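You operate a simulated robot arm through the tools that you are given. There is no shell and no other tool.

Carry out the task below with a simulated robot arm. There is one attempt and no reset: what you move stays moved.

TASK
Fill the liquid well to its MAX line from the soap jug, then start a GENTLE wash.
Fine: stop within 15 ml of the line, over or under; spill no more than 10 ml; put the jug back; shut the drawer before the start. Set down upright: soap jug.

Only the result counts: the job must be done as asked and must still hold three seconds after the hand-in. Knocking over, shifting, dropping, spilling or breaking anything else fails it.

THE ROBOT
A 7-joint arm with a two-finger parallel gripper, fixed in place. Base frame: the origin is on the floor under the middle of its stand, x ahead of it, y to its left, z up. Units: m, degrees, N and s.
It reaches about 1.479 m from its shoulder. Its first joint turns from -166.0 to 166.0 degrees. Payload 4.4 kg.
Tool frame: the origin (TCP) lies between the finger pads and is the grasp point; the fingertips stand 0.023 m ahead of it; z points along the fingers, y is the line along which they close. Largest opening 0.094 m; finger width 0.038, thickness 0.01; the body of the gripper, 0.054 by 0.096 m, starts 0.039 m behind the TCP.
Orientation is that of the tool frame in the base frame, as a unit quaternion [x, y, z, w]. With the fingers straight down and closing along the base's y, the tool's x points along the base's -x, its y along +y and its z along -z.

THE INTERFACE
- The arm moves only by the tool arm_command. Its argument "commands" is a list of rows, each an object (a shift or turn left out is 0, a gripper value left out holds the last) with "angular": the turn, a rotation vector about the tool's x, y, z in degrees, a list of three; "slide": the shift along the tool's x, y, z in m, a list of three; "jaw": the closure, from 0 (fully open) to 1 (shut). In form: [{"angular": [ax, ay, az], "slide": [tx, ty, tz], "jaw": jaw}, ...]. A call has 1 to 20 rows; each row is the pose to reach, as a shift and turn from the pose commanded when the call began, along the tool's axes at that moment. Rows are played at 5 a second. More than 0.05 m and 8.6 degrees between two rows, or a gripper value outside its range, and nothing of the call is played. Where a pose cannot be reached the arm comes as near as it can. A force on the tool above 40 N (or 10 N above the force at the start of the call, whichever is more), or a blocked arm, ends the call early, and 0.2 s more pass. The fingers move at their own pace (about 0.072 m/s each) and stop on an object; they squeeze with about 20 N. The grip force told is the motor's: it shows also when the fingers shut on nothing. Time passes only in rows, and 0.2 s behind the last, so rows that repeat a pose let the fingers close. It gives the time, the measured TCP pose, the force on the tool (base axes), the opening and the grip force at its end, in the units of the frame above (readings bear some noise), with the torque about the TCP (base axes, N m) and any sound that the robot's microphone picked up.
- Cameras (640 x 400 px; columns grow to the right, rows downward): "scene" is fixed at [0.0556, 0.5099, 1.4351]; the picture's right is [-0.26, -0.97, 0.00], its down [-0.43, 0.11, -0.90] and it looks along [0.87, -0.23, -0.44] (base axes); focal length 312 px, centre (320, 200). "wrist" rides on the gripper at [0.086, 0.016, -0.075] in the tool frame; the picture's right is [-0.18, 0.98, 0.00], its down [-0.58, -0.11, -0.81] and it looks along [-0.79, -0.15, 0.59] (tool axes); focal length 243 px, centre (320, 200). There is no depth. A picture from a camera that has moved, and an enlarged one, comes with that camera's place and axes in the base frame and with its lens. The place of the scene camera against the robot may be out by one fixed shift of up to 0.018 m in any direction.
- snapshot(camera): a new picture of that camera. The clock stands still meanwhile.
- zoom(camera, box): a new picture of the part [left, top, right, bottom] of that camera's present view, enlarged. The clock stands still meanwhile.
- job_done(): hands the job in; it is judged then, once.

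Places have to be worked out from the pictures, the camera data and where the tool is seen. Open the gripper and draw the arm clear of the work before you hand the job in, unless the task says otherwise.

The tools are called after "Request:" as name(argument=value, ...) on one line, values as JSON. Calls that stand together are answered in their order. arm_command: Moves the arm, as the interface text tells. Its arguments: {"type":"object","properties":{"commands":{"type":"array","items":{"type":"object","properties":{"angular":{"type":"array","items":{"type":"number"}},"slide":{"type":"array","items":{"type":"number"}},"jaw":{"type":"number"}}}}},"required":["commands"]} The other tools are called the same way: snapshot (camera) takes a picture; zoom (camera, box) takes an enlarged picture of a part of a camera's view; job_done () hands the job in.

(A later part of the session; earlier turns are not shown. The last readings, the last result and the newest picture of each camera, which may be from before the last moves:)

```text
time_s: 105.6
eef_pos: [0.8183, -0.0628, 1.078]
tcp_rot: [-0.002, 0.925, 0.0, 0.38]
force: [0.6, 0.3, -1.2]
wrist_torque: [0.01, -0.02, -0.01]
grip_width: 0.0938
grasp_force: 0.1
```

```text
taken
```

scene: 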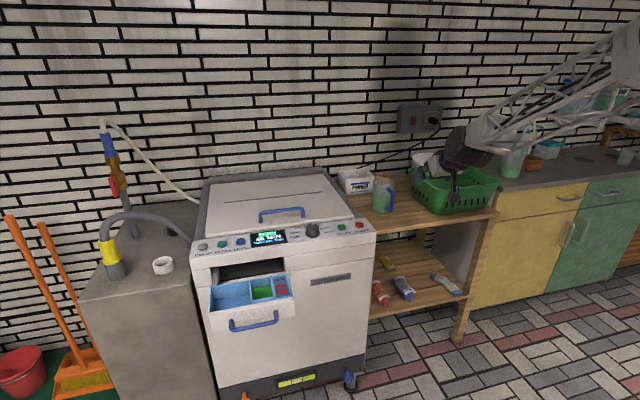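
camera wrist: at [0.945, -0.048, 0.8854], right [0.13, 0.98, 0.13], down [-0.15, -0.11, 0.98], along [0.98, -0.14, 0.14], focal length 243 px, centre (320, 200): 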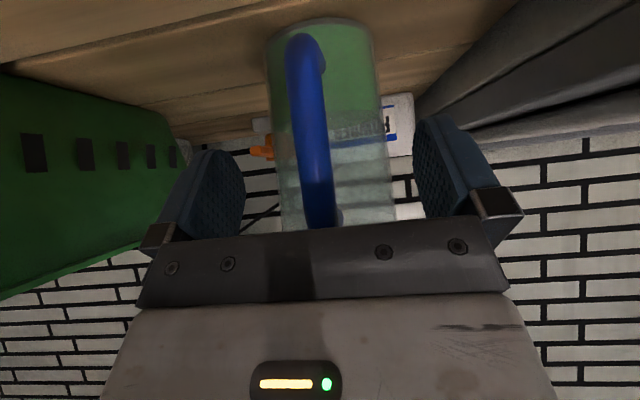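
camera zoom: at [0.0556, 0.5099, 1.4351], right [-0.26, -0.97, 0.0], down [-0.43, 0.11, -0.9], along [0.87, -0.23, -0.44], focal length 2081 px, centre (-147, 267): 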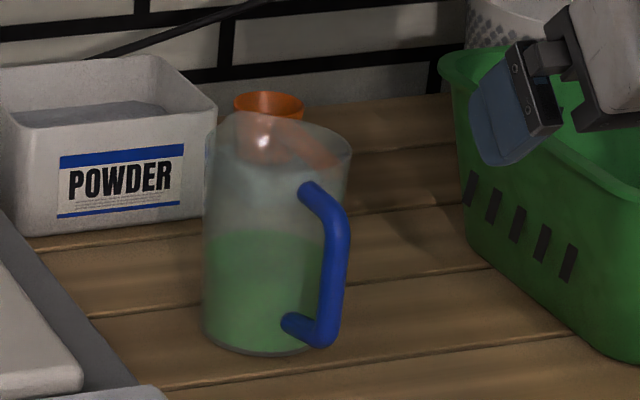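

The jug is back in its place, upright. Next I go to the front of the open drawer with the fingers straight down and closed, to push it shut via the handle bar.

Request:
arm_command(commands=[{"angular": [0, 3.2, 0], "slide": [0.0159, 0.0412, -0.0081], "jaw": 0.5}, {"angular": [0, 6.4, 0], "slide": [0.0319, 0.0824, -0.0162], "jaw": 1.0}, {"angular": [0, 9.6, 0], "slide": [0.0478, 0.1236, -0.0244], "jaw": 1.0}, {"angular": [0, 12.9, 0], "slide": [0.0637, 0.1649, -0.0325], "jaw": 1.0}, {"angular": [0, 16.1, 0], "slide": [0.0797, 0.2061, -0.0406], "jaw": 1.0}, {"angular": [0, 19.3, 0], "slide": [0.0956, 0.2473, -0.0487], "jaw": 1.0}, {"angular": [0, 22.5, 0], "slide": [0.1116, 0.2885, -0.0569], "jaw": 1.0}, {"angular": [0, 25.7, 0], "slide": [0.1275, 0.3297, -0.065], "jaw": 1.0}, {"angular": [0, 28.9, 0], "slide": [0.1434, 0.3709, -0.0731], "jaw": 1.0}, {"angular": [0, 32.1, 0], "slide": [0.1594, 0.4121, -0.0812], "jaw": 1.0}, {"angular": [0, 35.4, 0], "slide": [0.1753, 0.4534, -0.0893], "jaw": 1.0}, {"angular": [0, 38.6, 0], "slide": [0.1912, 0.4946, -0.0975], "jaw": 1.0}, {"angular": [0, 41.8, 0], "slide": [0.2072, 0.5358, -0.1056], "jaw": 1.0}, {"angular": [0, 45, 0], "slide": [0.2231, 0.577, -0.1137], "jaw": 1.0}, {"angular": [0, 45, 0], "slide": [0.2231, 0.577, -0.1137], "jaw": 1.0}])

Request:
snapshot(camera="wrist")

Request:
snapshot(camera="scene")

```text
time_s: 108.8
eef_pos: [0.5793, 0.5141, 0.9977]
tcp_rot: [-0.002, 1.0, -0.001, -0.002]
force: [-0.7, 0.0, -1.3]
wrist_torque: [-0.01, 0.0, 0.0]
grip_width: 0.0002
grasp_force: 19.6
```

```text
taken
camera wrist: at [0.4927, 0.5295, 1.0735], right [0.18, 0.98, 0.0], down [0.59, -0.11, 0.8], along [0.79, -0.15, -0.6], focal length 243 px, centre (320, 200)
```

wrist: 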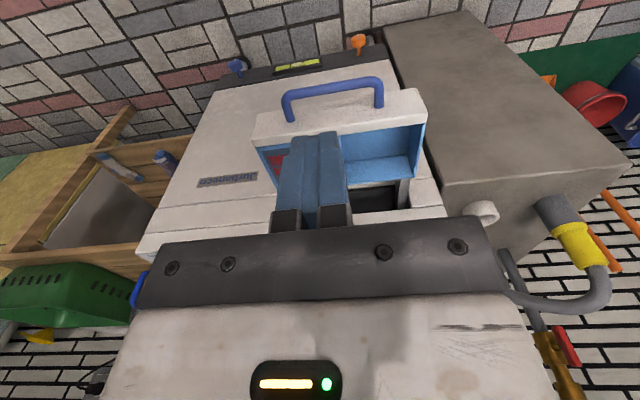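

```text
taken
```

scene: 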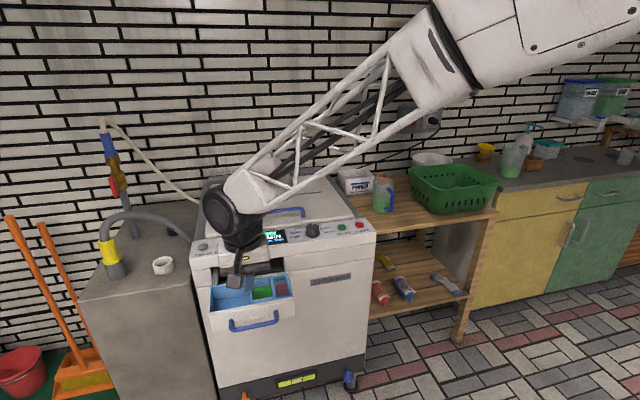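

I lower to the bar's height in front of it (z≈0.79).

Request:
arm_command(commands=[{"slide": [0.004, 0, 0.035], "jaw": 1.0}, {"slide": [0.004, 0, 0.075], "jaw": 1.0}, {"slide": [0.004, 0, 0.115], "jaw": 1.0}, {"slide": [0.004, 0, 0.155], "jaw": 1.0}, {"slide": [0.004, 0, 0.19], "jaw": 1.0}, {"slide": [0.004, 0, 0.207], "jaw": 1.0}, {"slide": [0.004, 0, 0.207], "jaw": 1.0}])

Request:
snapshot(camera="wrist")

```text
time_s: 110.4
eef_pos: [0.5743, 0.5145, 0.7915]
tcp_rot: [-0.001, 1.0, 0.0, -0.002]
force: [0.3, -0.1, 0.5]
wrist_torque: [0.01, 0.01, 0.02]
grip_width: 0.0
grasp_force: 19.9
```

```text
taken
camera wrist: at [0.4893, 0.5298, 0.868], right [0.18, 0.98, 0.0], down [0.59, -0.11, 0.8], along [0.79, -0.15, -0.6], focal length 243 px, centre (320, 200)
```

wrist: 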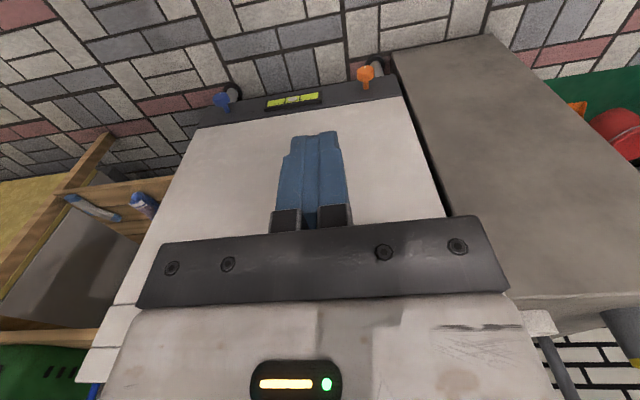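

I push forward along +x: quickly to contact, then 1 cm per step.

Request:
arm_command(commands=[{"slide": [-0.02, 0, 0], "jaw": 1.0}, {"slide": [-0.04, 0, 0], "jaw": 1.0}, {"slide": [-0.05, 0, 0], "jaw": 1.0}, {"slide": [-0.058, 0, 0], "jaw": 1.0}, {"slide": [-0.068, 0, 0], "jaw": 1.0}, {"slide": [-0.078, 0, 0], "jaw": 1.0}, {"slide": [-0.088, 0, 0], "jaw": 1.0}, {"slide": [-0.098, 0, 0], "jaw": 1.0}, {"slide": [-0.108, 0, 0], "jaw": 1.0}, {"slide": [-0.118, 0, 0], "jaw": 1.0}, {"slide": [-0.128, 0, 0], "jaw": 1.0}, {"slide": [-0.138, 0, 0], "jaw": 1.0}, {"slide": [-0.148, 0, 0], "jaw": 1.0}, {"slide": [-0.158, 0, 0], "jaw": 1.0}, {"slide": [-0.168, 0, 0], "jaw": 1.0}, {"slide": [-0.178, 0, 0], "jaw": 1.0}])

Request:
zoom(camera="scene", box=[180, 200, 340, 320])

Request:
snapshot(camera="wrist")

```text
time_s: 113.8
eef_pos: [0.7518, 0.5133, 0.7914]
tcp_rot: [-0.002, 1.0, -0.001, -0.002]
force: [-2.2, 0.4, -0.5]
wrist_torque: [-0.01, 0.01, 0.03]
grip_width: 0.0001
grasp_force: 20.1
```

```text
3.33 times, centred on (260, 260) of scene
camera zoom: at [0.0556, 0.5099, 1.4351], right [-0.26, -0.97, 0.0], down [-0.43, 0.11, -0.9], along [0.87, -0.23, -0.44], focal length 1040 px, centre (520, 0)
```

zoom: 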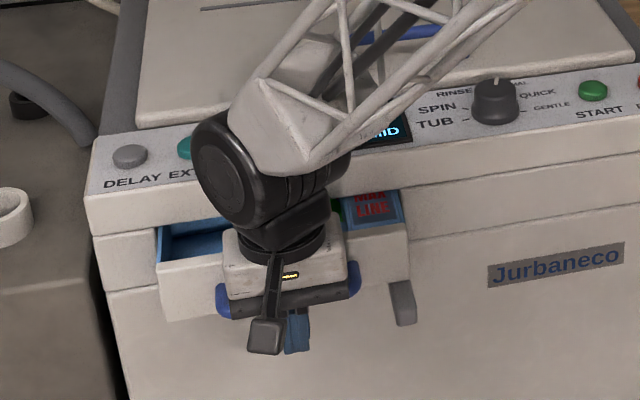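

```text
taken
camera wrist: at [0.6659, 0.528, 0.8678], right [0.18, 0.98, 0.0], down [0.59, -0.11, 0.8], along [0.79, -0.15, -0.6], focal length 243 px, centre (320, 200)
```

wrist: 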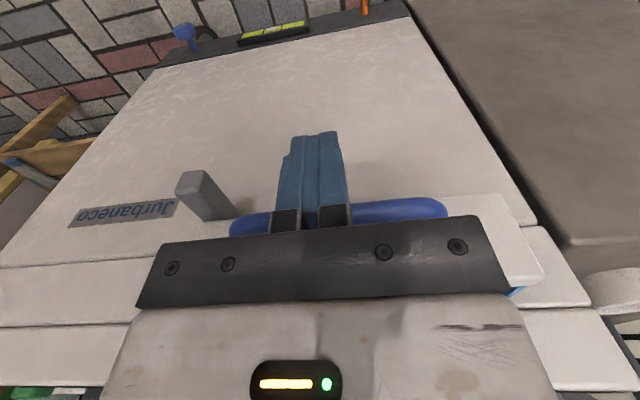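

The drawer is sliding in with only 2 N. I push the last 6 cm with smaller steps.

Request:
arm_command(commands=[{"slide": [-0.008, 0, 0], "jaw": 1.0}, {"slide": [-0.016, 0, 0], "jaw": 1.0}, {"slide": [-0.024, 0, 0], "jaw": 1.0}, {"slide": [-0.032, 0, 0], "jaw": 1.0}, {"slide": [-0.04, 0, 0], "jaw": 1.0}, {"slide": [-0.047, 0, 0], "jaw": 1.0}, {"slide": [-0.053, 0, 0], "jaw": 1.0}])

Request:
zoom(camera="scene", box=[180, 200, 340, 320])

Request:
snapshot(camera="wrist")

```text
time_s: 115.4
eef_pos: [0.8044, 0.5121, 0.7917]
tcp_rot: [-0.002, 1.0, -0.001, -0.002]
force: [-2.1, 0.6, -1.1]
wrist_torque: [0.0, 0.01, 0.07]
grip_width: 0.0
grasp_force: 20.2
```

```text
3.33 times, centred on (260, 260) of scene
camera zoom: at [0.0556, 0.5099, 1.4351], right [-0.26, -0.97, 0.0], down [-0.43, 0.11, -0.9], along [0.87, -0.23, -0.44], focal length 1040 px, centre (520, 0)
```

zoom: 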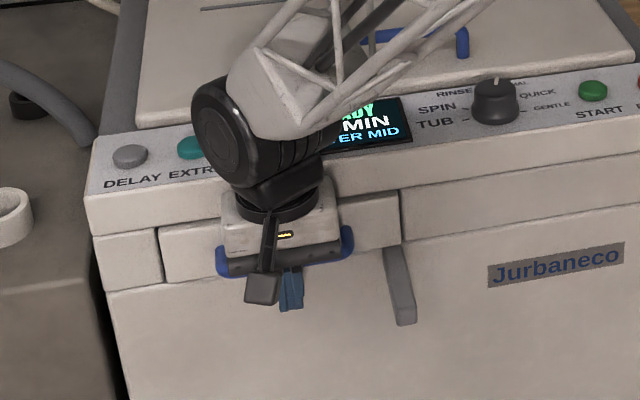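

```text
taken
camera wrist: at [0.7185, 0.5288, 0.8679], right [0.18, 0.98, 0.0], down [0.59, -0.11, 0.8], along [0.79, -0.15, -0.6], focal length 243 px, centre (320, 200)
```

wrist: 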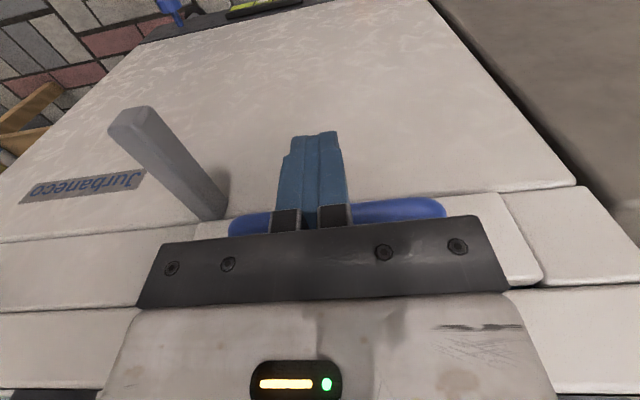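

Nearly closed; I continue in 2–3 mm steps until the resistance rises.

Request:
arm_command(commands=[{"slide": [-0.003, 0, 0], "jaw": 1.0}, {"slide": [-0.006, 0, 0], "jaw": 1.0}, {"slide": [-0.008, 0, 0], "jaw": 1.0}])

Request:
zoom(camera="wrist", box=[380, 150, 640, 310])

Request:
zoom(camera="scene", box=[185, 240, 305, 320])

```text
time_s: 116.2
eef_pos: [0.8088, 0.514, 0.7907]
tcp_rot: [-0.002, 1.0, -0.002, -0.004]
force: [-15.3, -2.1, 6.8]
wrist_torque: [0.05, -0.21, 0.05]
grip_width: 0.0002
grasp_force: 20.0
stopped in row 3: the force on the tool passed its limit at 48 N (the readings are from after the stop); the commanded pose is now the measured one
```

```text
2.46 times, centred on (510, 230) of wrist
camera zoom: at [0.7235, 0.5294, 0.8669], right [0.18, 0.98, -0.01], down [0.59, -0.1, 0.8], along [0.79, -0.15, -0.6], focal length 597 px, centre (-148, 126)
```

zoom: 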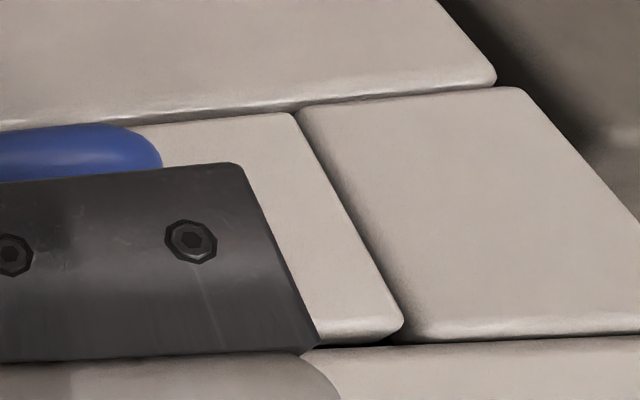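

```text
5.00 times, centred on (245, 280) of scene
camera zoom: at [0.0556, 0.5099, 1.4351], right [-0.26, -0.97, 0.0], down [-0.43, 0.11, -0.9], along [0.87, -0.23, -0.44], focal length 1561 px, centre (695, -200)
```

zoom: 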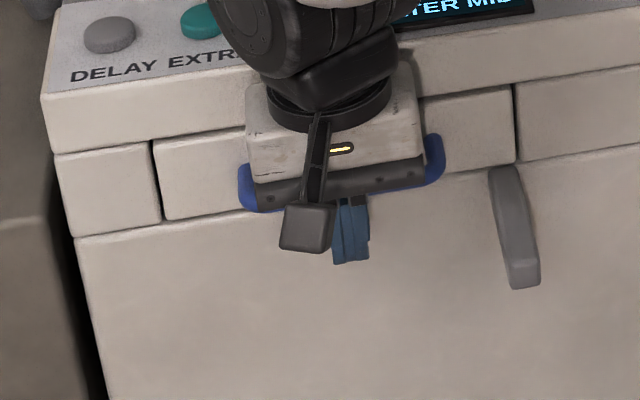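

The drawer hit its stop and looks flush. I back off and rise to inspect the drawer and the knob.

Request:
arm_command(commands=[{"slide": [0.01, 0, 0], "jaw": 1.0}, {"slide": [0.05, 0, 0], "jaw": 1.0}, {"slide": [0.09, 0, -0.02], "jaw": 1.0}, {"slide": [0.12, -0.02, -0.06], "jaw": 1.0}, {"slide": [0.14, -0.05, -0.1], "jaw": 1.0}, {"slide": [0.15, -0.09, -0.13], "jaw": 0.5}, {"slide": [0.15, -0.13, -0.16], "jaw": 0.4}, {"slide": [0.15, -0.17, -0.19], "jaw": 0.4}, {"slide": [0.15, -0.2, -0.22], "jaw": 0.4}, {"slide": [0.15, -0.2, -0.22], "jaw": 0.4}])

Request:
snapshot(camera="wrist")

Request:
snapshot(camera="scene")

```text
refused: row 4 steps farther than a row can; nothing moved
```

```text
taken
camera wrist: at [0.7235, 0.5294, 0.8669], right [0.18, 0.98, -0.01], down [0.59, -0.1, 0.8], along [0.79, -0.15, -0.6], focal length 243 px, centre (320, 200)
```

wrist: 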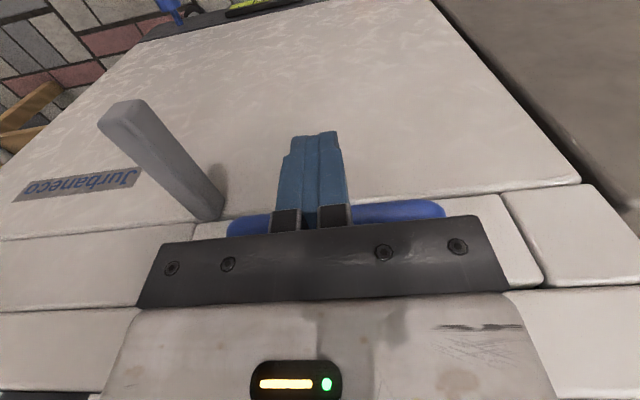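

```text
taken
```

scene: 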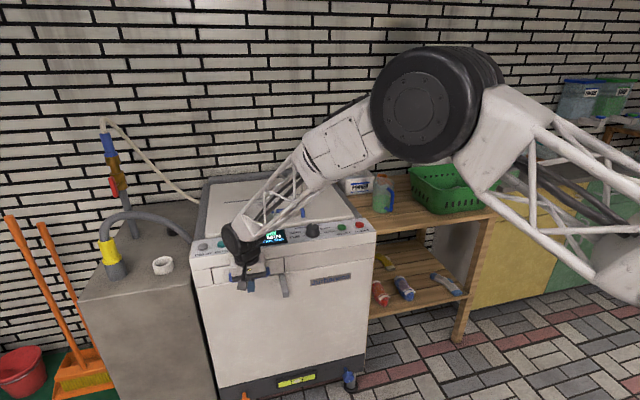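

The call was refused due to a step being too large; I repeat it with smaller steps.

Request:
arm_command(commands=[{"slide": [0.01, 0, 0], "jaw": 1.0}, {"slide": [0.045, 0, 0], "jaw": 1.0}, {"slide": [0.085, 0, -0.01], "jaw": 1.0}, {"slide": [0.115, 0, -0.04], "jaw": 1.0}, {"slide": [0.135, -0.015, -0.08], "jaw": 1.0}, {"slide": [0.15, -0.04, -0.11], "jaw": 0.5}, {"slide": [0.15, -0.075, -0.135], "jaw": 0.4}, {"slide": [0.15, -0.11, -0.16], "jaw": 0.4}, {"slide": [0.15, -0.145, -0.185], "jaw": 0.4}, {"slide": [0.15, -0.18, -0.21], "jaw": 0.4}, {"slide": [0.15, -0.2, -0.22], "jaw": 0.4}])

Request:
snapshot(camera="wrist")

Request:
zoom(camera="scene", box=[185, 210, 385, 310])

```text
time_s: 118.5
eef_pos: [0.6616, 0.3128, 1.014]
tcp_rot: [-0.003, 1.0, -0.001, -0.005]
force: [-0.2, -0.1, -1.3]
wrist_torque: [-0.01, -0.04, -0.02]
grip_width: 0.0564
grasp_force: 0.0
```

```text
taken
camera wrist: at [0.5759, 0.3289, 1.0899], right [0.18, 0.98, -0.01], down [0.59, -0.1, 0.8], along [0.79, -0.15, -0.6], focal length 243 px, centre (320, 200)
```

wrist: 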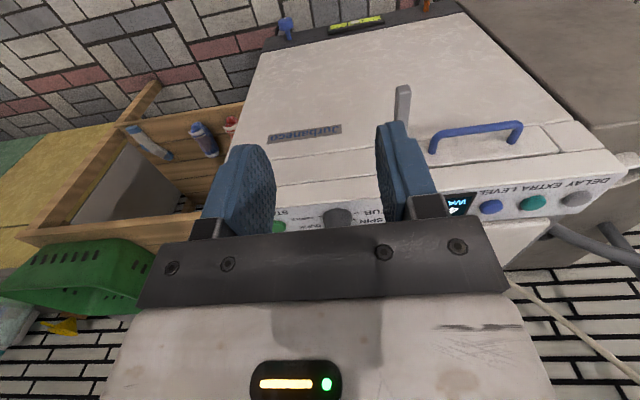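

```text
3.20 times, centred on (285, 260) of scene
camera zoom: at [0.0556, 0.5099, 1.4351], right [-0.26, -0.97, 0.0], down [-0.43, 0.11, -0.9], along [0.87, -0.23, -0.44], focal length 999 px, centre (432, 8)
```

zoom: 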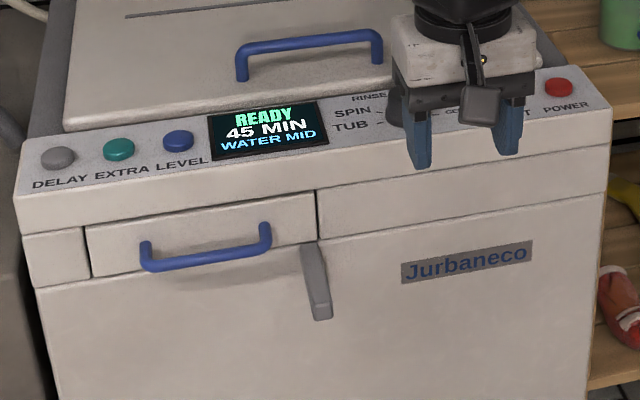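

The drawer is shut flush and the display still reads READY. I zoom the wrist view to locate the knob and START button.

Request:
zoom(camera="wrist", box=[250, 150, 400, 240])

```text
4.27 times, centred on (325, 195) of wrist
camera zoom: at [0.5759, 0.3289, 1.0899], right [0.18, 0.98, -0.01], down [0.59, -0.1, 0.8], along [0.79, -0.15, -0.6], focal length 1035 px, centre (299, 221)
```

zoom: 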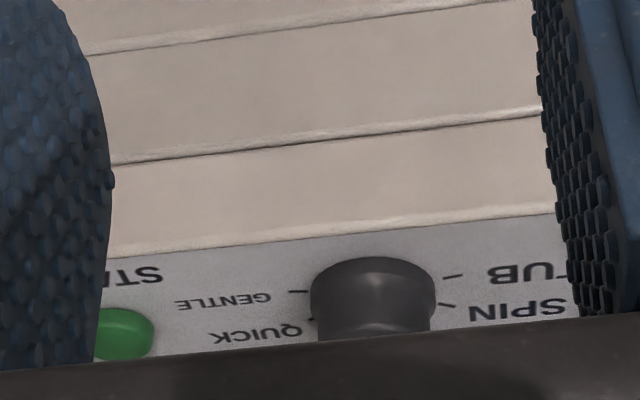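

The palm hides the knob's top. I move up and forward so the wrist camera looks down on the knob.

Request:
arm_command(commands=[{"slide": [-0.02, 0.005, -0.03], "jaw": 0.0}, {"slide": [-0.04, 0.009, -0.06], "jaw": 0.0}, {"slide": [-0.06, 0.013, -0.085], "jaw": 0.0}, {"slide": [-0.078, 0.017, -0.106], "jaw": 0.0}, {"slide": [-0.078, 0.017, -0.106], "jaw": 0.0}])

Request:
snapshot(camera="wrist")

Request:
zoom(camera="wrist", box=[240, 110, 420, 222])

```text
time_s: 119.8
eef_pos: [0.7417, 0.3307, 1.1171]
tcp_rot: [-0.002, 1.0, -0.001, -0.003]
force: [-0.5, 0.2, -0.3]
wrist_torque: [0.0, 0.02, -0.03]
grip_width: 0.0938
grasp_force: 0.0
```

```text
taken
camera wrist: at [0.6557, 0.3468, 1.1936], right [0.18, 0.98, 0.0], down [0.59, -0.1, 0.8], along [0.79, -0.15, -0.6], focal length 243 px, centre (320, 200)
```

wrist: 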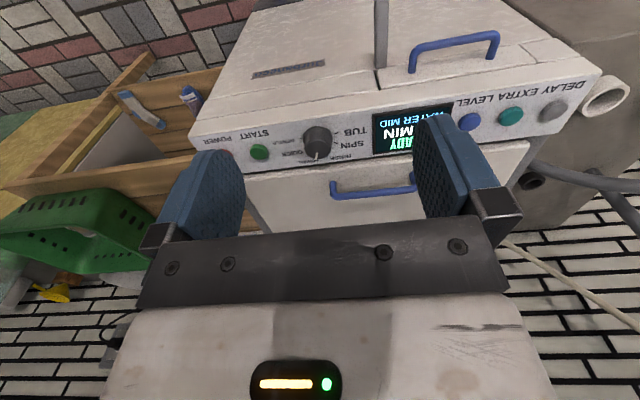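

```text
3.56 times, centred on (330, 166) of wrist
camera zoom: at [0.6557, 0.3468, 1.1936], right [0.18, 0.98, 0.0], down [0.59, -0.1, 0.8], along [0.79, -0.15, -0.6], focal length 863 px, centre (284, 321)
```

zoom: 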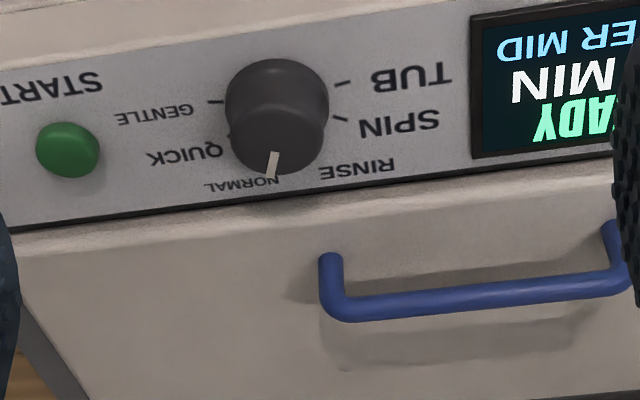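

Geometry now: panel almost level at z≈0.873, knob axis ≈(0.909, 0.2955) with top z≈0.90, six positions 40° apart (pointer on NORMAL, GENTLE is two steps clockwise = 80°); START ≈(0.910, 0.195). I move the open gripper above the knob.

Request:
arm_command(commands=[{"slide": [-0.035, -0.007, 0.005], "jaw": 0.0}, {"slide": [-0.07, -0.015, 0.02], "jaw": 0.0}, {"slide": [-0.105, -0.022, 0.04], "jaw": 0.0}, {"slide": [-0.14, -0.03, 0.065], "jaw": 0.0}, {"slide": [-0.167, -0.0352, 0.09], "jaw": 0.0}, {"slide": [-0.167, -0.0352, 0.117], "jaw": 0.0}, {"slide": [-0.167, -0.0352, 0.117], "jaw": 0.0}])

Request:
snapshot(camera="wrist")

Request:
zoom(camera="scene", box=[260, 170, 390, 260])

```text
time_s: 121.3
eef_pos: [0.9059, 0.2958, 0.9983]
tcp_rot: [-0.002, 1.0, -0.002, -0.003]
force: [-0.1, -0.5, -0.2]
wrist_torque: [-0.02, -0.03, 0.02]
grip_width: 0.094
grasp_force: 0.0
```

```text
taken
camera wrist: at [0.8208, 0.312, 1.0746], right [0.18, 0.98, 0.0], down [0.59, -0.1, 0.8], along [0.79, -0.15, -0.6], focal length 243 px, centre (320, 200)
```

wrist: 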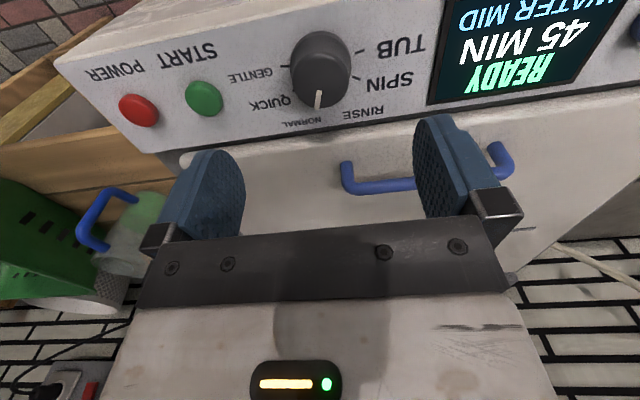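

```text
4.44 times, centred on (325, 215) of scene
camera zoom: at [0.0556, 0.5099, 1.4351], right [-0.26, -0.97, 0.0], down [-0.43, 0.11, -0.9], along [0.87, -0.23, -0.44], focal length 1387 px, centre (298, 133)
```

zoom: 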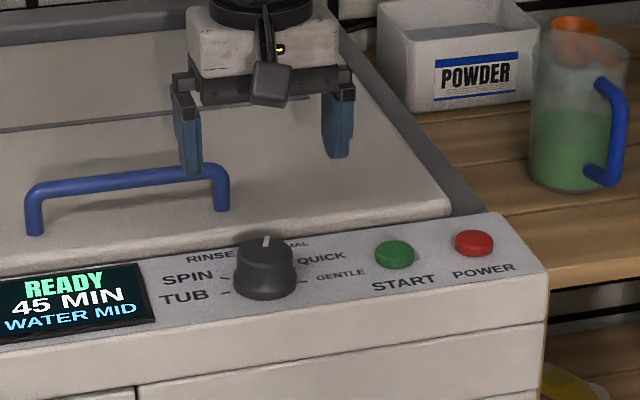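

I zoom this close view to refine the knob's axis.

Request:
zoom(camera="wrist", box=[170, 10, 450, 160])

```text
2.29 times, centred on (310, 85) of wrist
camera zoom: at [0.8208, 0.312, 1.0746], right [0.18, 0.98, 0.0], down [0.59, -0.1, 0.8], along [0.79, -0.15, -0.6], focal length 555 px, centre (343, 463)
```

zoom: 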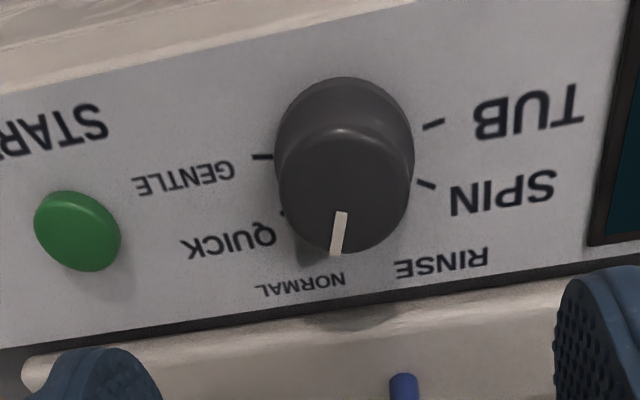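

Knob axis confirmed at (0.9105, 0.2955). I lower the open gripper around it with a slight 3° tilt to match the panel.

Request:
arm_command(commands=[{"angular": [0, -1, 0], "slide": [-0.002, 0, 0.025], "jaw": 0.0}, {"angular": [0, -2, 0], "slide": [-0.004, 0, 0.05], "jaw": 0.0}, {"angular": [0, -3, 0], "slide": [-0.005, 0, 0.075], "jaw": 0.0}, {"angular": [0, -3, 0], "slide": [-0.005, 0, 0.09], "jaw": 0.0}, {"angular": [0, -3, 0], "slide": [-0.005, 0, 0.096], "jaw": 0.0}, {"angular": [0, -3, 0], "slide": [-0.005, 0, 0.096], "jaw": 0.0}])

Request:
zoom(camera="scene", box=[270, 190, 370, 255])

Request:
snapshot(camera="wrist")

```text
time_s: 122.8
eef_pos: [0.9104, 0.2952, 0.9026]
tcp_rot: [-0.001, 1.0, -0.001, 0.023]
force: [-0.5, 0.1, -0.7]
wrist_torque: [0.0, 0.01, 0.03]
grip_width: 0.0942
grasp_force: 0.0
```

```text
6.15 times, centred on (320, 222) of scene
camera zoom: at [0.0556, 0.5099, 1.4351], right [-0.26, -0.97, 0.0], down [-0.43, 0.11, -0.9], along [0.87, -0.23, -0.44], focal length 1921 px, centre (320, 62)
```

zoom: 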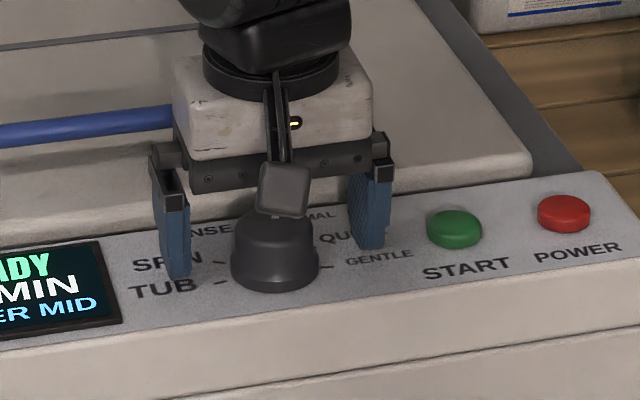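

```text
taken
camera wrist: at [0.8219, 0.3123, 0.9742], right [0.18, 0.98, 0.01], down [0.55, -0.1, 0.83], along [0.82, -0.15, -0.56], focal length 243 px, centre (320, 200)
```

wrist: 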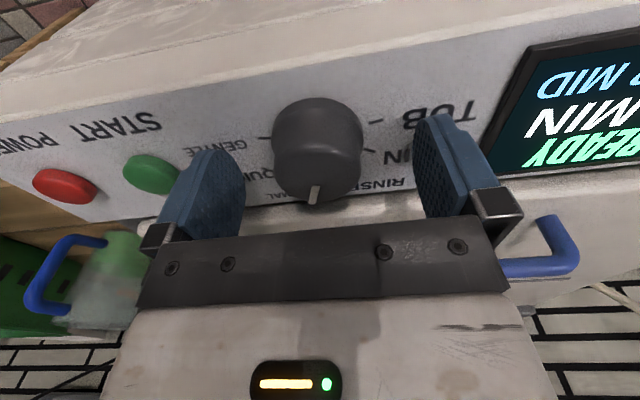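

The fingers straddle the knob. I close the jaws on it.

Request:
arm_command(commands=[{"slide": [0, 0, 0], "jaw": 0.4}, {"slide": [0, 0, 0], "jaw": 0.5}, {"slide": [0, 0, 0], "jaw": 0.7}, {"slide": [0, 0, 0], "jaw": 1.0}, {"slide": [0, 0, 0], "jaw": 1.0}])

Request:
snapshot(camera="wrist")

```text
time_s: 124.0
eef_pos: [0.9122, 0.2944, 0.902]
tcp_rot: [-0.001, 1.0, -0.002, 0.022]
force: [-1.5, -24.0, 1.8]
wrist_torque: [-0.68, 0.06, 0.01]
grip_width: 0.0477
grasp_force: 44.9
```

```text
taken
camera wrist: at [0.822, 0.3115, 0.9743], right [0.18, 0.98, 0.0], down [0.55, -0.1, 0.83], along [0.82, -0.15, -0.56], focal length 243 px, centre (320, 200)
```

wrist: 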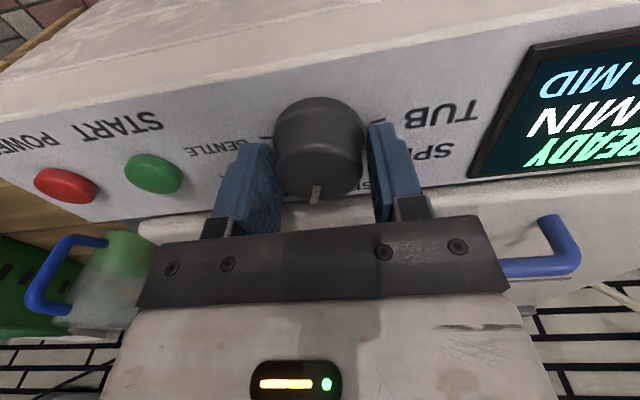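

The knob is gripped, but a 24 N side force shows I'm slightly off-centre in y; I shift ~1.5 mm toward −y to relieve it.

Request:
arm_command(commands=[{"slide": [0, -0.0015, 0], "jaw": 1.0}, {"slide": [0, -0.0015, 0], "jaw": 1.0}])

```text
time_s: 124.5
eef_pos: [0.9109, 0.2958, 0.9028]
tcp_rot: [-0.002, 1.0, -0.002, 0.022]
force: [-3.7, -4.6, -3.5]
wrist_torque: [0.11, -0.09, 0.02]
grip_width: 0.0477
grasp_force: 45.3
```

Side force is down to a few newtons. I rotate clockwise about the tool axis by 40° (one notch) and check.

Request:
arm_command(commands=[{"angular": [0, 0, 4], "jaw": 1.0}, {"angular": [0, 0, 8], "jaw": 1.0}, {"angular": [0, 0, 12], "jaw": 1.0}, {"angular": [0, 0, 16], "jaw": 1.0}, {"angular": [0, 0, 20], "jaw": 1.0}, {"angular": [0, 0, 24], "jaw": 1.0}, {"angular": [0, 0, 28], "jaw": 1.0}, {"angular": [0, 0, 32], "jaw": 1.0}, {"angular": [0, 0, 36], "jaw": 1.0}, {"angular": [0, 0, 40], "jaw": 1.0}, {"angular": [0, 0, 40], "jaw": 1.0}])

Request:
snapshot(camera="wrist")

Request:
zoom(camera="scene", box=[240, 190, 370, 265])

```text
time_s: 127.0
eef_pos: [0.91, 0.2938, 0.9039]
tcp_rot: [0.341, 0.94, 0.005, 0.02]
force: [-28.8, -10.6, -10.2]
wrist_torque: [-0.38, 0.85, 0.09]
grip_width: 0.0478
grasp_force: 45.4
```

```text
taken
camera wrist: at [0.8522, 0.3618, 0.9761], right [0.77, 0.64, 0.03], down [0.34, -0.45, 0.82], along [0.54, -0.62, -0.57], focal length 243 px, centre (320, 200)
```

wrist: 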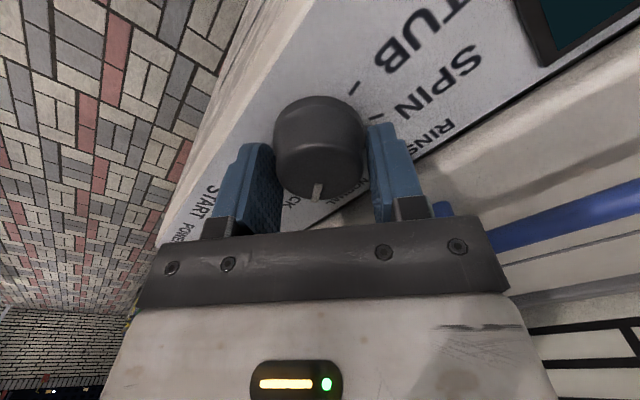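

```text
4.92 times, centred on (305, 228) of scene
camera zoom: at [0.0556, 0.5099, 1.4351], right [-0.26, -0.97, 0.0], down [-0.43, 0.11, -0.9], along [0.87, -0.23, -0.44], focal length 1537 px, centre (394, 65)
```

zoom: 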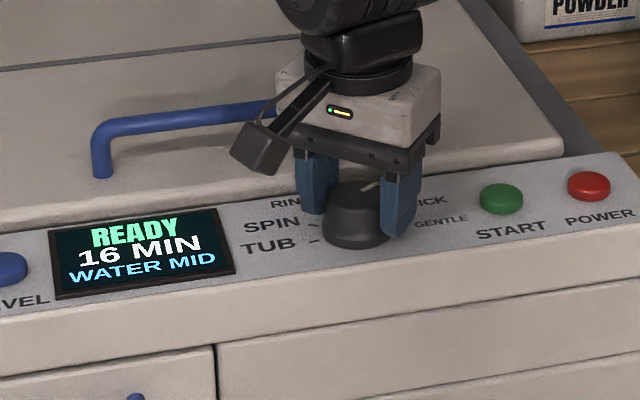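

The display now shows 16 MIN (QUICK), so the first notch worked. I relieve the side load by a 2–3 mm shift and turn another 40° to GENTLE.

Request:
arm_command(commands=[{"slide": [0.001, -0.001, 0], "jaw": 1.0}, {"slide": [0.0019, -0.002, 0], "jaw": 1.0}])

Request:
arm_command(commands=[{"angular": [0, 0, 4], "jaw": 1.0}, {"angular": [0, 0, 8], "jaw": 1.0}, {"angular": [0, 0, 12], "jaw": 1.0}, {"angular": [0, 0, 16], "jaw": 1.0}, {"angular": [0, 0, 20], "jaw": 1.0}, {"angular": [0, 0, 24], "jaw": 1.0}, {"angular": [0, 0, 28], "jaw": 1.0}, {"angular": [0, 0, 32], "jaw": 1.0}, {"angular": [0, 0, 36], "jaw": 1.0}, {"angular": [0, 0, 40], "jaw": 1.0}, {"angular": [0, 0, 40], "jaw": 1.0}])

Request:
snapshot(camera="wrist")

Request:
zoom(camera="scene", box=[240, 190, 370, 265])

```text
time_s: 127.5
eef_pos: [0.9098, 0.2938, 0.9043]
tcp_rot: [0.341, 0.94, 0.006, 0.022]
force: [4.1, -27.8, -13.2]
wrist_torque: [-1.01, 0.89, 0.01]
grip_width: 0.0451
grasp_force: 44.8
```

```text
time_s: 129.8
eef_pos: [0.909, 0.294, 0.9032]
tcp_rot: [0.638, 0.77, 0.012, 0.018]
force: [-7.9, -6.9, 6.4]
wrist_torque: [-0.75, 1.0, 0.76]
grip_width: 0.0453
grasp_force: 44.7
stopped in row 11: the force on the tool passed its limit at 79 N (the readings are from after the stop); the commanded pose is now the measured one
```

```text
taken
camera wrist: at [0.9054, 0.3819, 0.9793], right [1.0, 0.0, 0.04], down [-0.04, -0.59, 0.81], along [0.02, -0.81, -0.59], focal length 243 px, centre (320, 200)
```

wrist: 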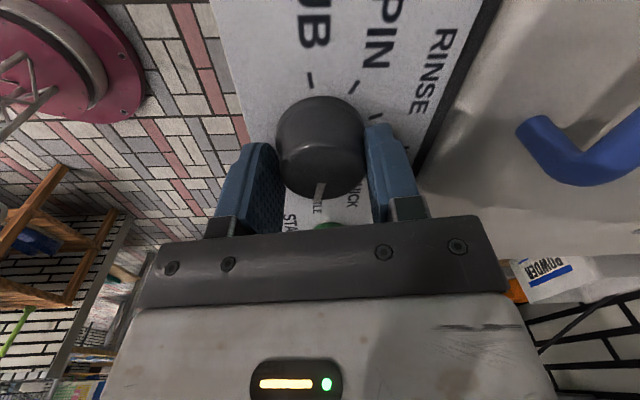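

```text
4.92 times, centred on (305, 228) of scene
camera zoom: at [0.0556, 0.5099, 1.4351], right [-0.26, -0.97, 0.0], down [-0.43, 0.11, -0.9], along [0.87, -0.23, -0.44], focal length 1537 px, centre (394, 65)
```

zoom: 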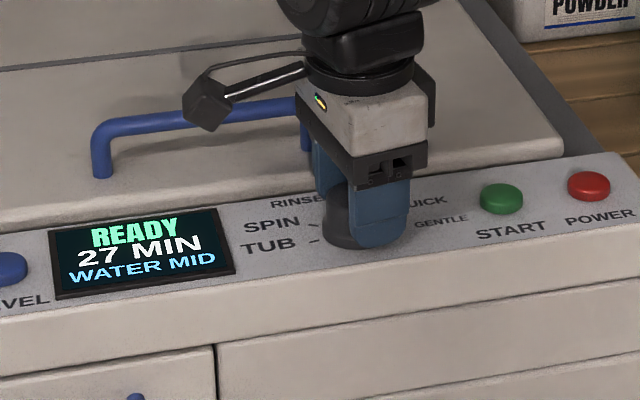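

The display now shows 27 MIN – the knob has reached GENTLE at the end of its travel. I open the jaws partly (to stay clear of the lid) and lift straight up.

Request:
arm_command(commands=[{"slide": [0, 0, 0], "jaw": 0.4}, {"slide": [0, 0, 0], "jaw": 0.35}, {"slide": [0, 0, -0.01], "jaw": 0.35}, {"slide": [0, 0, -0.03], "jaw": 0.35}, {"slide": [0, 0, -0.06], "jaw": 0.35}, {"slide": [0, 0, -0.1], "jaw": 0.35}])

Request:
snapshot(camera="wrist")

Request:
zoom(camera="scene", box=[240, 190, 370, 265])

```text
time_s: 131.2
eef_pos: [0.9032, 0.2945, 1.0032]
tcp_rot: [0.639, 0.769, 0.011, 0.017]
force: [0.0, 0.1, -0.9]
wrist_torque: [-0.02, -0.04, 0.01]
grip_width: 0.061
grasp_force: 0.1
```

```text
taken
camera wrist: at [0.9002, 0.3821, 1.0785], right [1.0, 0.0, 0.04], down [-0.03, -0.59, 0.81], along [0.02, -0.81, -0.59], focal length 243 px, centre (320, 200)
```

wrist: 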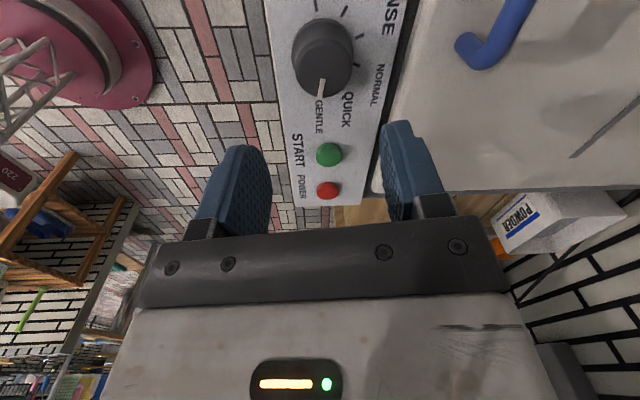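

```text
4.92 times, centred on (305, 228) of scene
camera zoom: at [0.0556, 0.5099, 1.4351], right [-0.26, -0.97, 0.0], down [-0.43, 0.11, -0.9], along [0.87, -0.23, -0.44], focal length 1537 px, centre (394, 65)
```

zoom: 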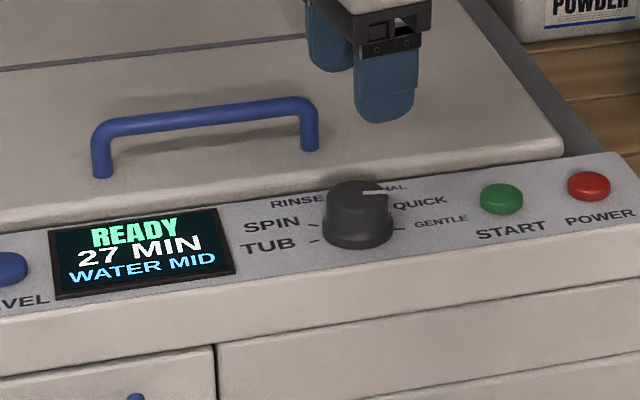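

I zoom in to confirm the pointer is at GENTLE and to locate the START button.

Request:
zoom(camera="wrist", box=[250, 0, 410, 210])

```text
1.90 times, centred on (330, 105) of wrist
camera zoom: at [0.9002, 0.3821, 1.0785], right [1.0, 0.0, 0.04], down [-0.03, -0.59, 0.81], along [0.02, -0.81, -0.59], focal length 462 px, centre (301, 381)
```

zoom: 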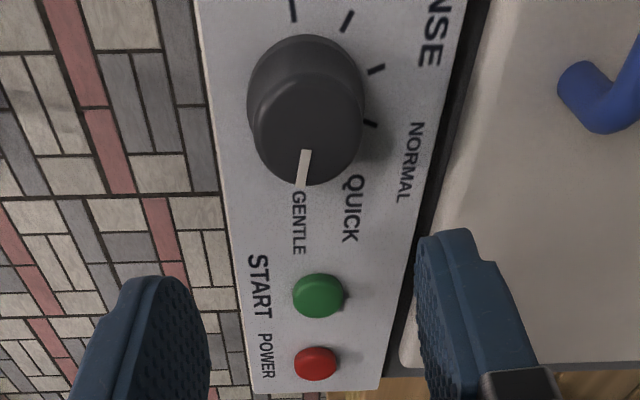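

The pointer is on GENTLE. START is at about (0.913, 0.197), POWER is 6 cm further right. I close the fingers and position above START.

Request:
arm_command(commands=[{"slide": [-0.025, -0.003, 0.0], "jaw": 1.0}, {"slide": [-0.05, -0.006, 0.01], "jaw": 1.0}, {"slide": [-0.075, -0.009, 0.025], "jaw": 1.0}, {"slide": [-0.0972, -0.0109, 0.045], "jaw": 1.0}, {"slide": [-0.0972, -0.0109, 0.063], "jaw": 1.0}, {"slide": [-0.0972, -0.0109, 0.063], "jaw": 1.0}])

Request:
snapshot(camera="wrist")

Request:
zoom(camera="scene", box=[290, 190, 390, 255])

```text
time_s: 132.6
eef_pos: [0.914, 0.1958, 0.9417]
tcp_rot: [0.639, 0.769, 0.014, 0.017]
force: [1.0, 0.5, 0.5]
wrist_torque: [0.02, 0.03, -0.01]
grip_width: 0.0
grasp_force: 19.8
```

```text
taken
camera wrist: at [0.9109, 0.2853, 1.0153], right [1.0, 0.0, 0.04], down [-0.04, -0.59, 0.81], along [0.02, -0.81, -0.59], focal length 243 px, centre (320, 200)
```

wrist: 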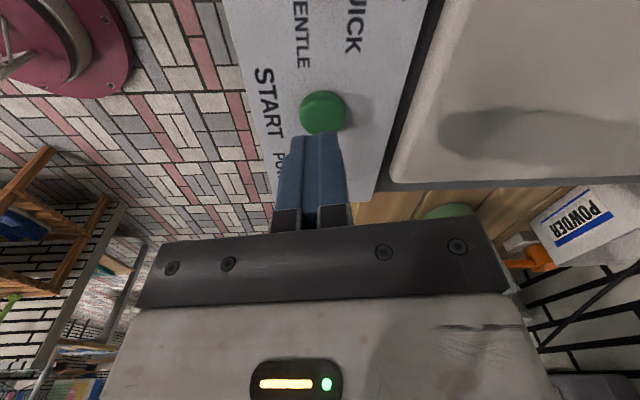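

```text
6.15 times, centred on (340, 222) of scene
camera zoom: at [0.0556, 0.5099, 1.4351], right [-0.26, -0.97, 0.0], down [-0.43, 0.11, -0.9], along [0.87, -0.23, -0.44], focal length 1921 px, centre (197, 62)
```

zoom: 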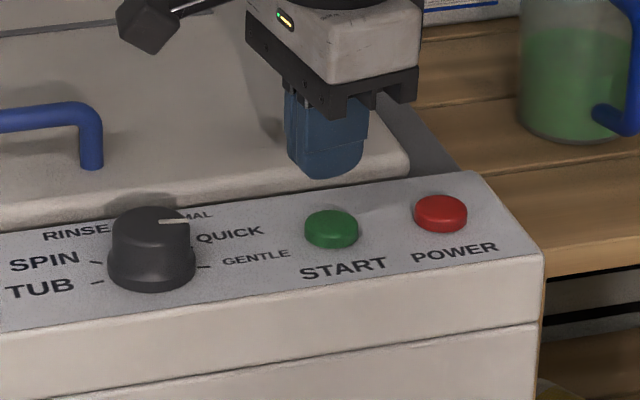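

The closed fingertips are right above START. I descend to just over the button.

Request:
arm_command(commands=[{"slide": [0.0015, 0.001, 0.012], "jaw": 1.0}, {"slide": [0.0015, 0.001, 0.022], "jaw": 1.0}, {"slide": [0.0015, 0.001, 0.028], "jaw": 1.0}, {"slide": [0.0015, 0.001, 0.028], "jaw": 1.0}])

Request:
zoom(camera="scene", box=[290, 190, 390, 255])

```text
time_s: 133.6
eef_pos: [0.9164, 0.1986, 0.9129]
tcp_rot: [0.639, 0.769, 0.013, 0.017]
force: [0.0, -0.2, -0.1]
wrist_torque: [-0.02, -0.07, -0.01]
grip_width: 0.0
grasp_force: 20.5
```

```text
6.15 times, centred on (340, 222) of scene
camera zoom: at [0.0556, 0.5099, 1.4351], right [-0.26, -0.97, 0.0], down [-0.43, 0.11, -0.9], along [0.87, -0.23, -0.44], focal length 1921 px, centre (197, 62)
```

zoom: 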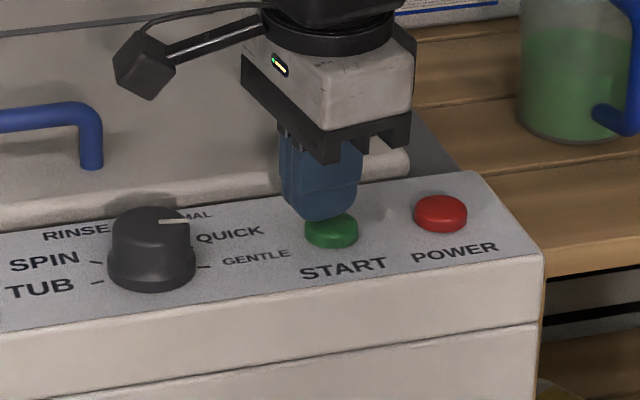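

Slightly left of the button's centre; I shift 3 mm right and press down in small steps.

Request:
arm_command(commands=[{"slide": [-0.003, 0, 0.0], "jaw": 1.0}, {"slide": [-0.003, 0, 0.003], "jaw": 1.0}, {"slide": [-0.003, 0, 0.005], "jaw": 1.0}, {"slide": [-0.003, 0, 0.006], "jaw": 1.0}])

Request:
zoom(camera="scene", box=[240, 190, 370, 265])

```text
time_s: 134.6
eef_pos: [0.9164, 0.1961, 0.9074]
tcp_rot: [0.64, 0.768, 0.013, 0.017]
force: [-0.6, 0.2, -0.3]
wrist_torque: [-0.01, -0.02, 0.07]
grip_width: 0.0001
grasp_force: 19.7
```

```text
4.92 times, centred on (305, 228) of scene
camera zoom: at [0.0556, 0.5099, 1.4351], right [-0.26, -0.97, 0.0], down [-0.43, 0.11, -0.9], along [0.87, -0.23, -0.44], focal length 1537 px, centre (394, 65)
```

zoom: 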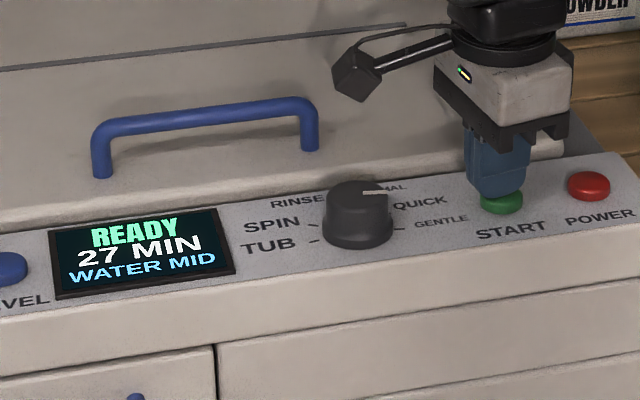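

No contact yet. I continue pressing in 1–2 mm steps.

Request:
arm_command(commands=[{"slide": [0, 0, 0.002], "jaw": 1.0}, {"slide": [0, 0, 0.004], "jaw": 1.0}])

Request:
zoom(camera="scene", box=[240, 190, 370, 265])

```text
time_s: 135.2
eef_pos: [0.9158, 0.1953, 0.9016]
tcp_rot: [0.639, 0.769, 0.013, 0.018]
force: [0.4, -2.0, 0.8]
wrist_torque: [-0.01, -0.01, 0.02]
grip_width: 0.0
grasp_force: 19.7
heard: click
```

```text
4.92 times, centred on (305, 228) of scene
camera zoom: at [0.0556, 0.5099, 1.4351], right [-0.26, -0.97, 0.0], down [-0.43, 0.11, -0.9], along [0.87, -0.23, -0.44], focal length 1537 px, centre (394, 65)
```

zoom: 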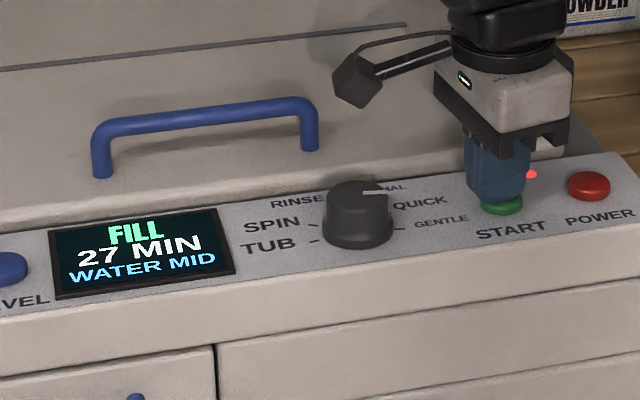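

A click was heard and the display shows FILL 27 MIN: the GENTLE wash has started. I lift straight off the button, then draw back and open the gripper.

Request:
arm_command(commands=[{"slide": [0, 0, -0.01], "jaw": 1.0}, {"slide": [0, 0, -0.04], "jaw": 1.0}, {"slide": [0, 0, -0.08], "jaw": 1.0}, {"slide": [0, 0, -0.12], "jaw": 1.0}, {"slide": [0, -0.03, -0.15], "jaw": 0.5}, {"slide": [0, -0.07, -0.17], "jaw": 0.0}, {"slide": [0, -0.115, -0.18], "jaw": 0.0}, {"slide": [0, -0.16, -0.19], "jaw": 0.0}, {"slide": [0, -0.205, -0.2], "jaw": 0.0}, {"slide": [0, -0.25, -0.2], "jaw": 0.0}, {"slide": [0, -0.295, -0.2], "jaw": 0.0}])

Request:
snapshot(camera="scene")

Request:
zoom(camera="scene", box=[185, 190, 385, 310])

```text
time_s: 137.6
eef_pos: [0.6184, 0.1431, 1.0917]
tcp_rot: [0.639, 0.769, 0.013, 0.018]
force: [-0.5, -0.9, 0.7]
wrist_torque: [0.01, 0.01, 0.0]
grip_width: 0.094
grasp_force: 0.0
```

```text
taken
```

scene: 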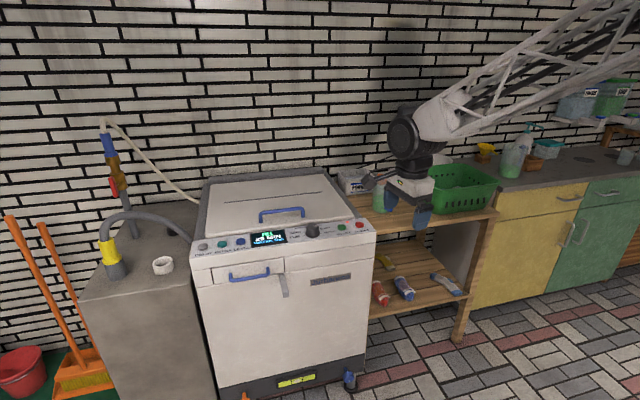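

```text
3.20 times, centred on (285, 250) of scene
camera zoom: at [0.0556, 0.5099, 1.4351], right [-0.26, -0.97, 0.0], down [-0.43, 0.11, -0.9], along [0.87, -0.23, -0.44], focal length 999 px, centre (432, 40)
```

zoom: 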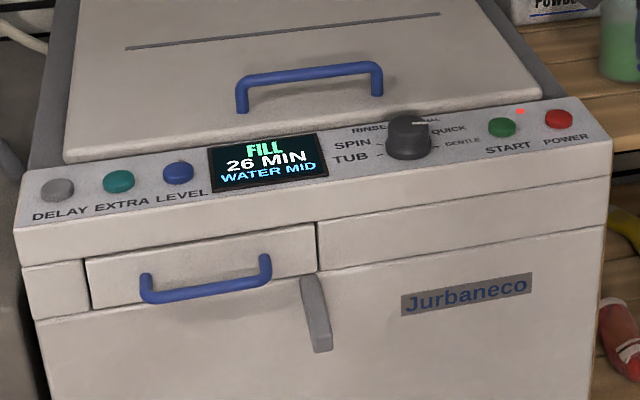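

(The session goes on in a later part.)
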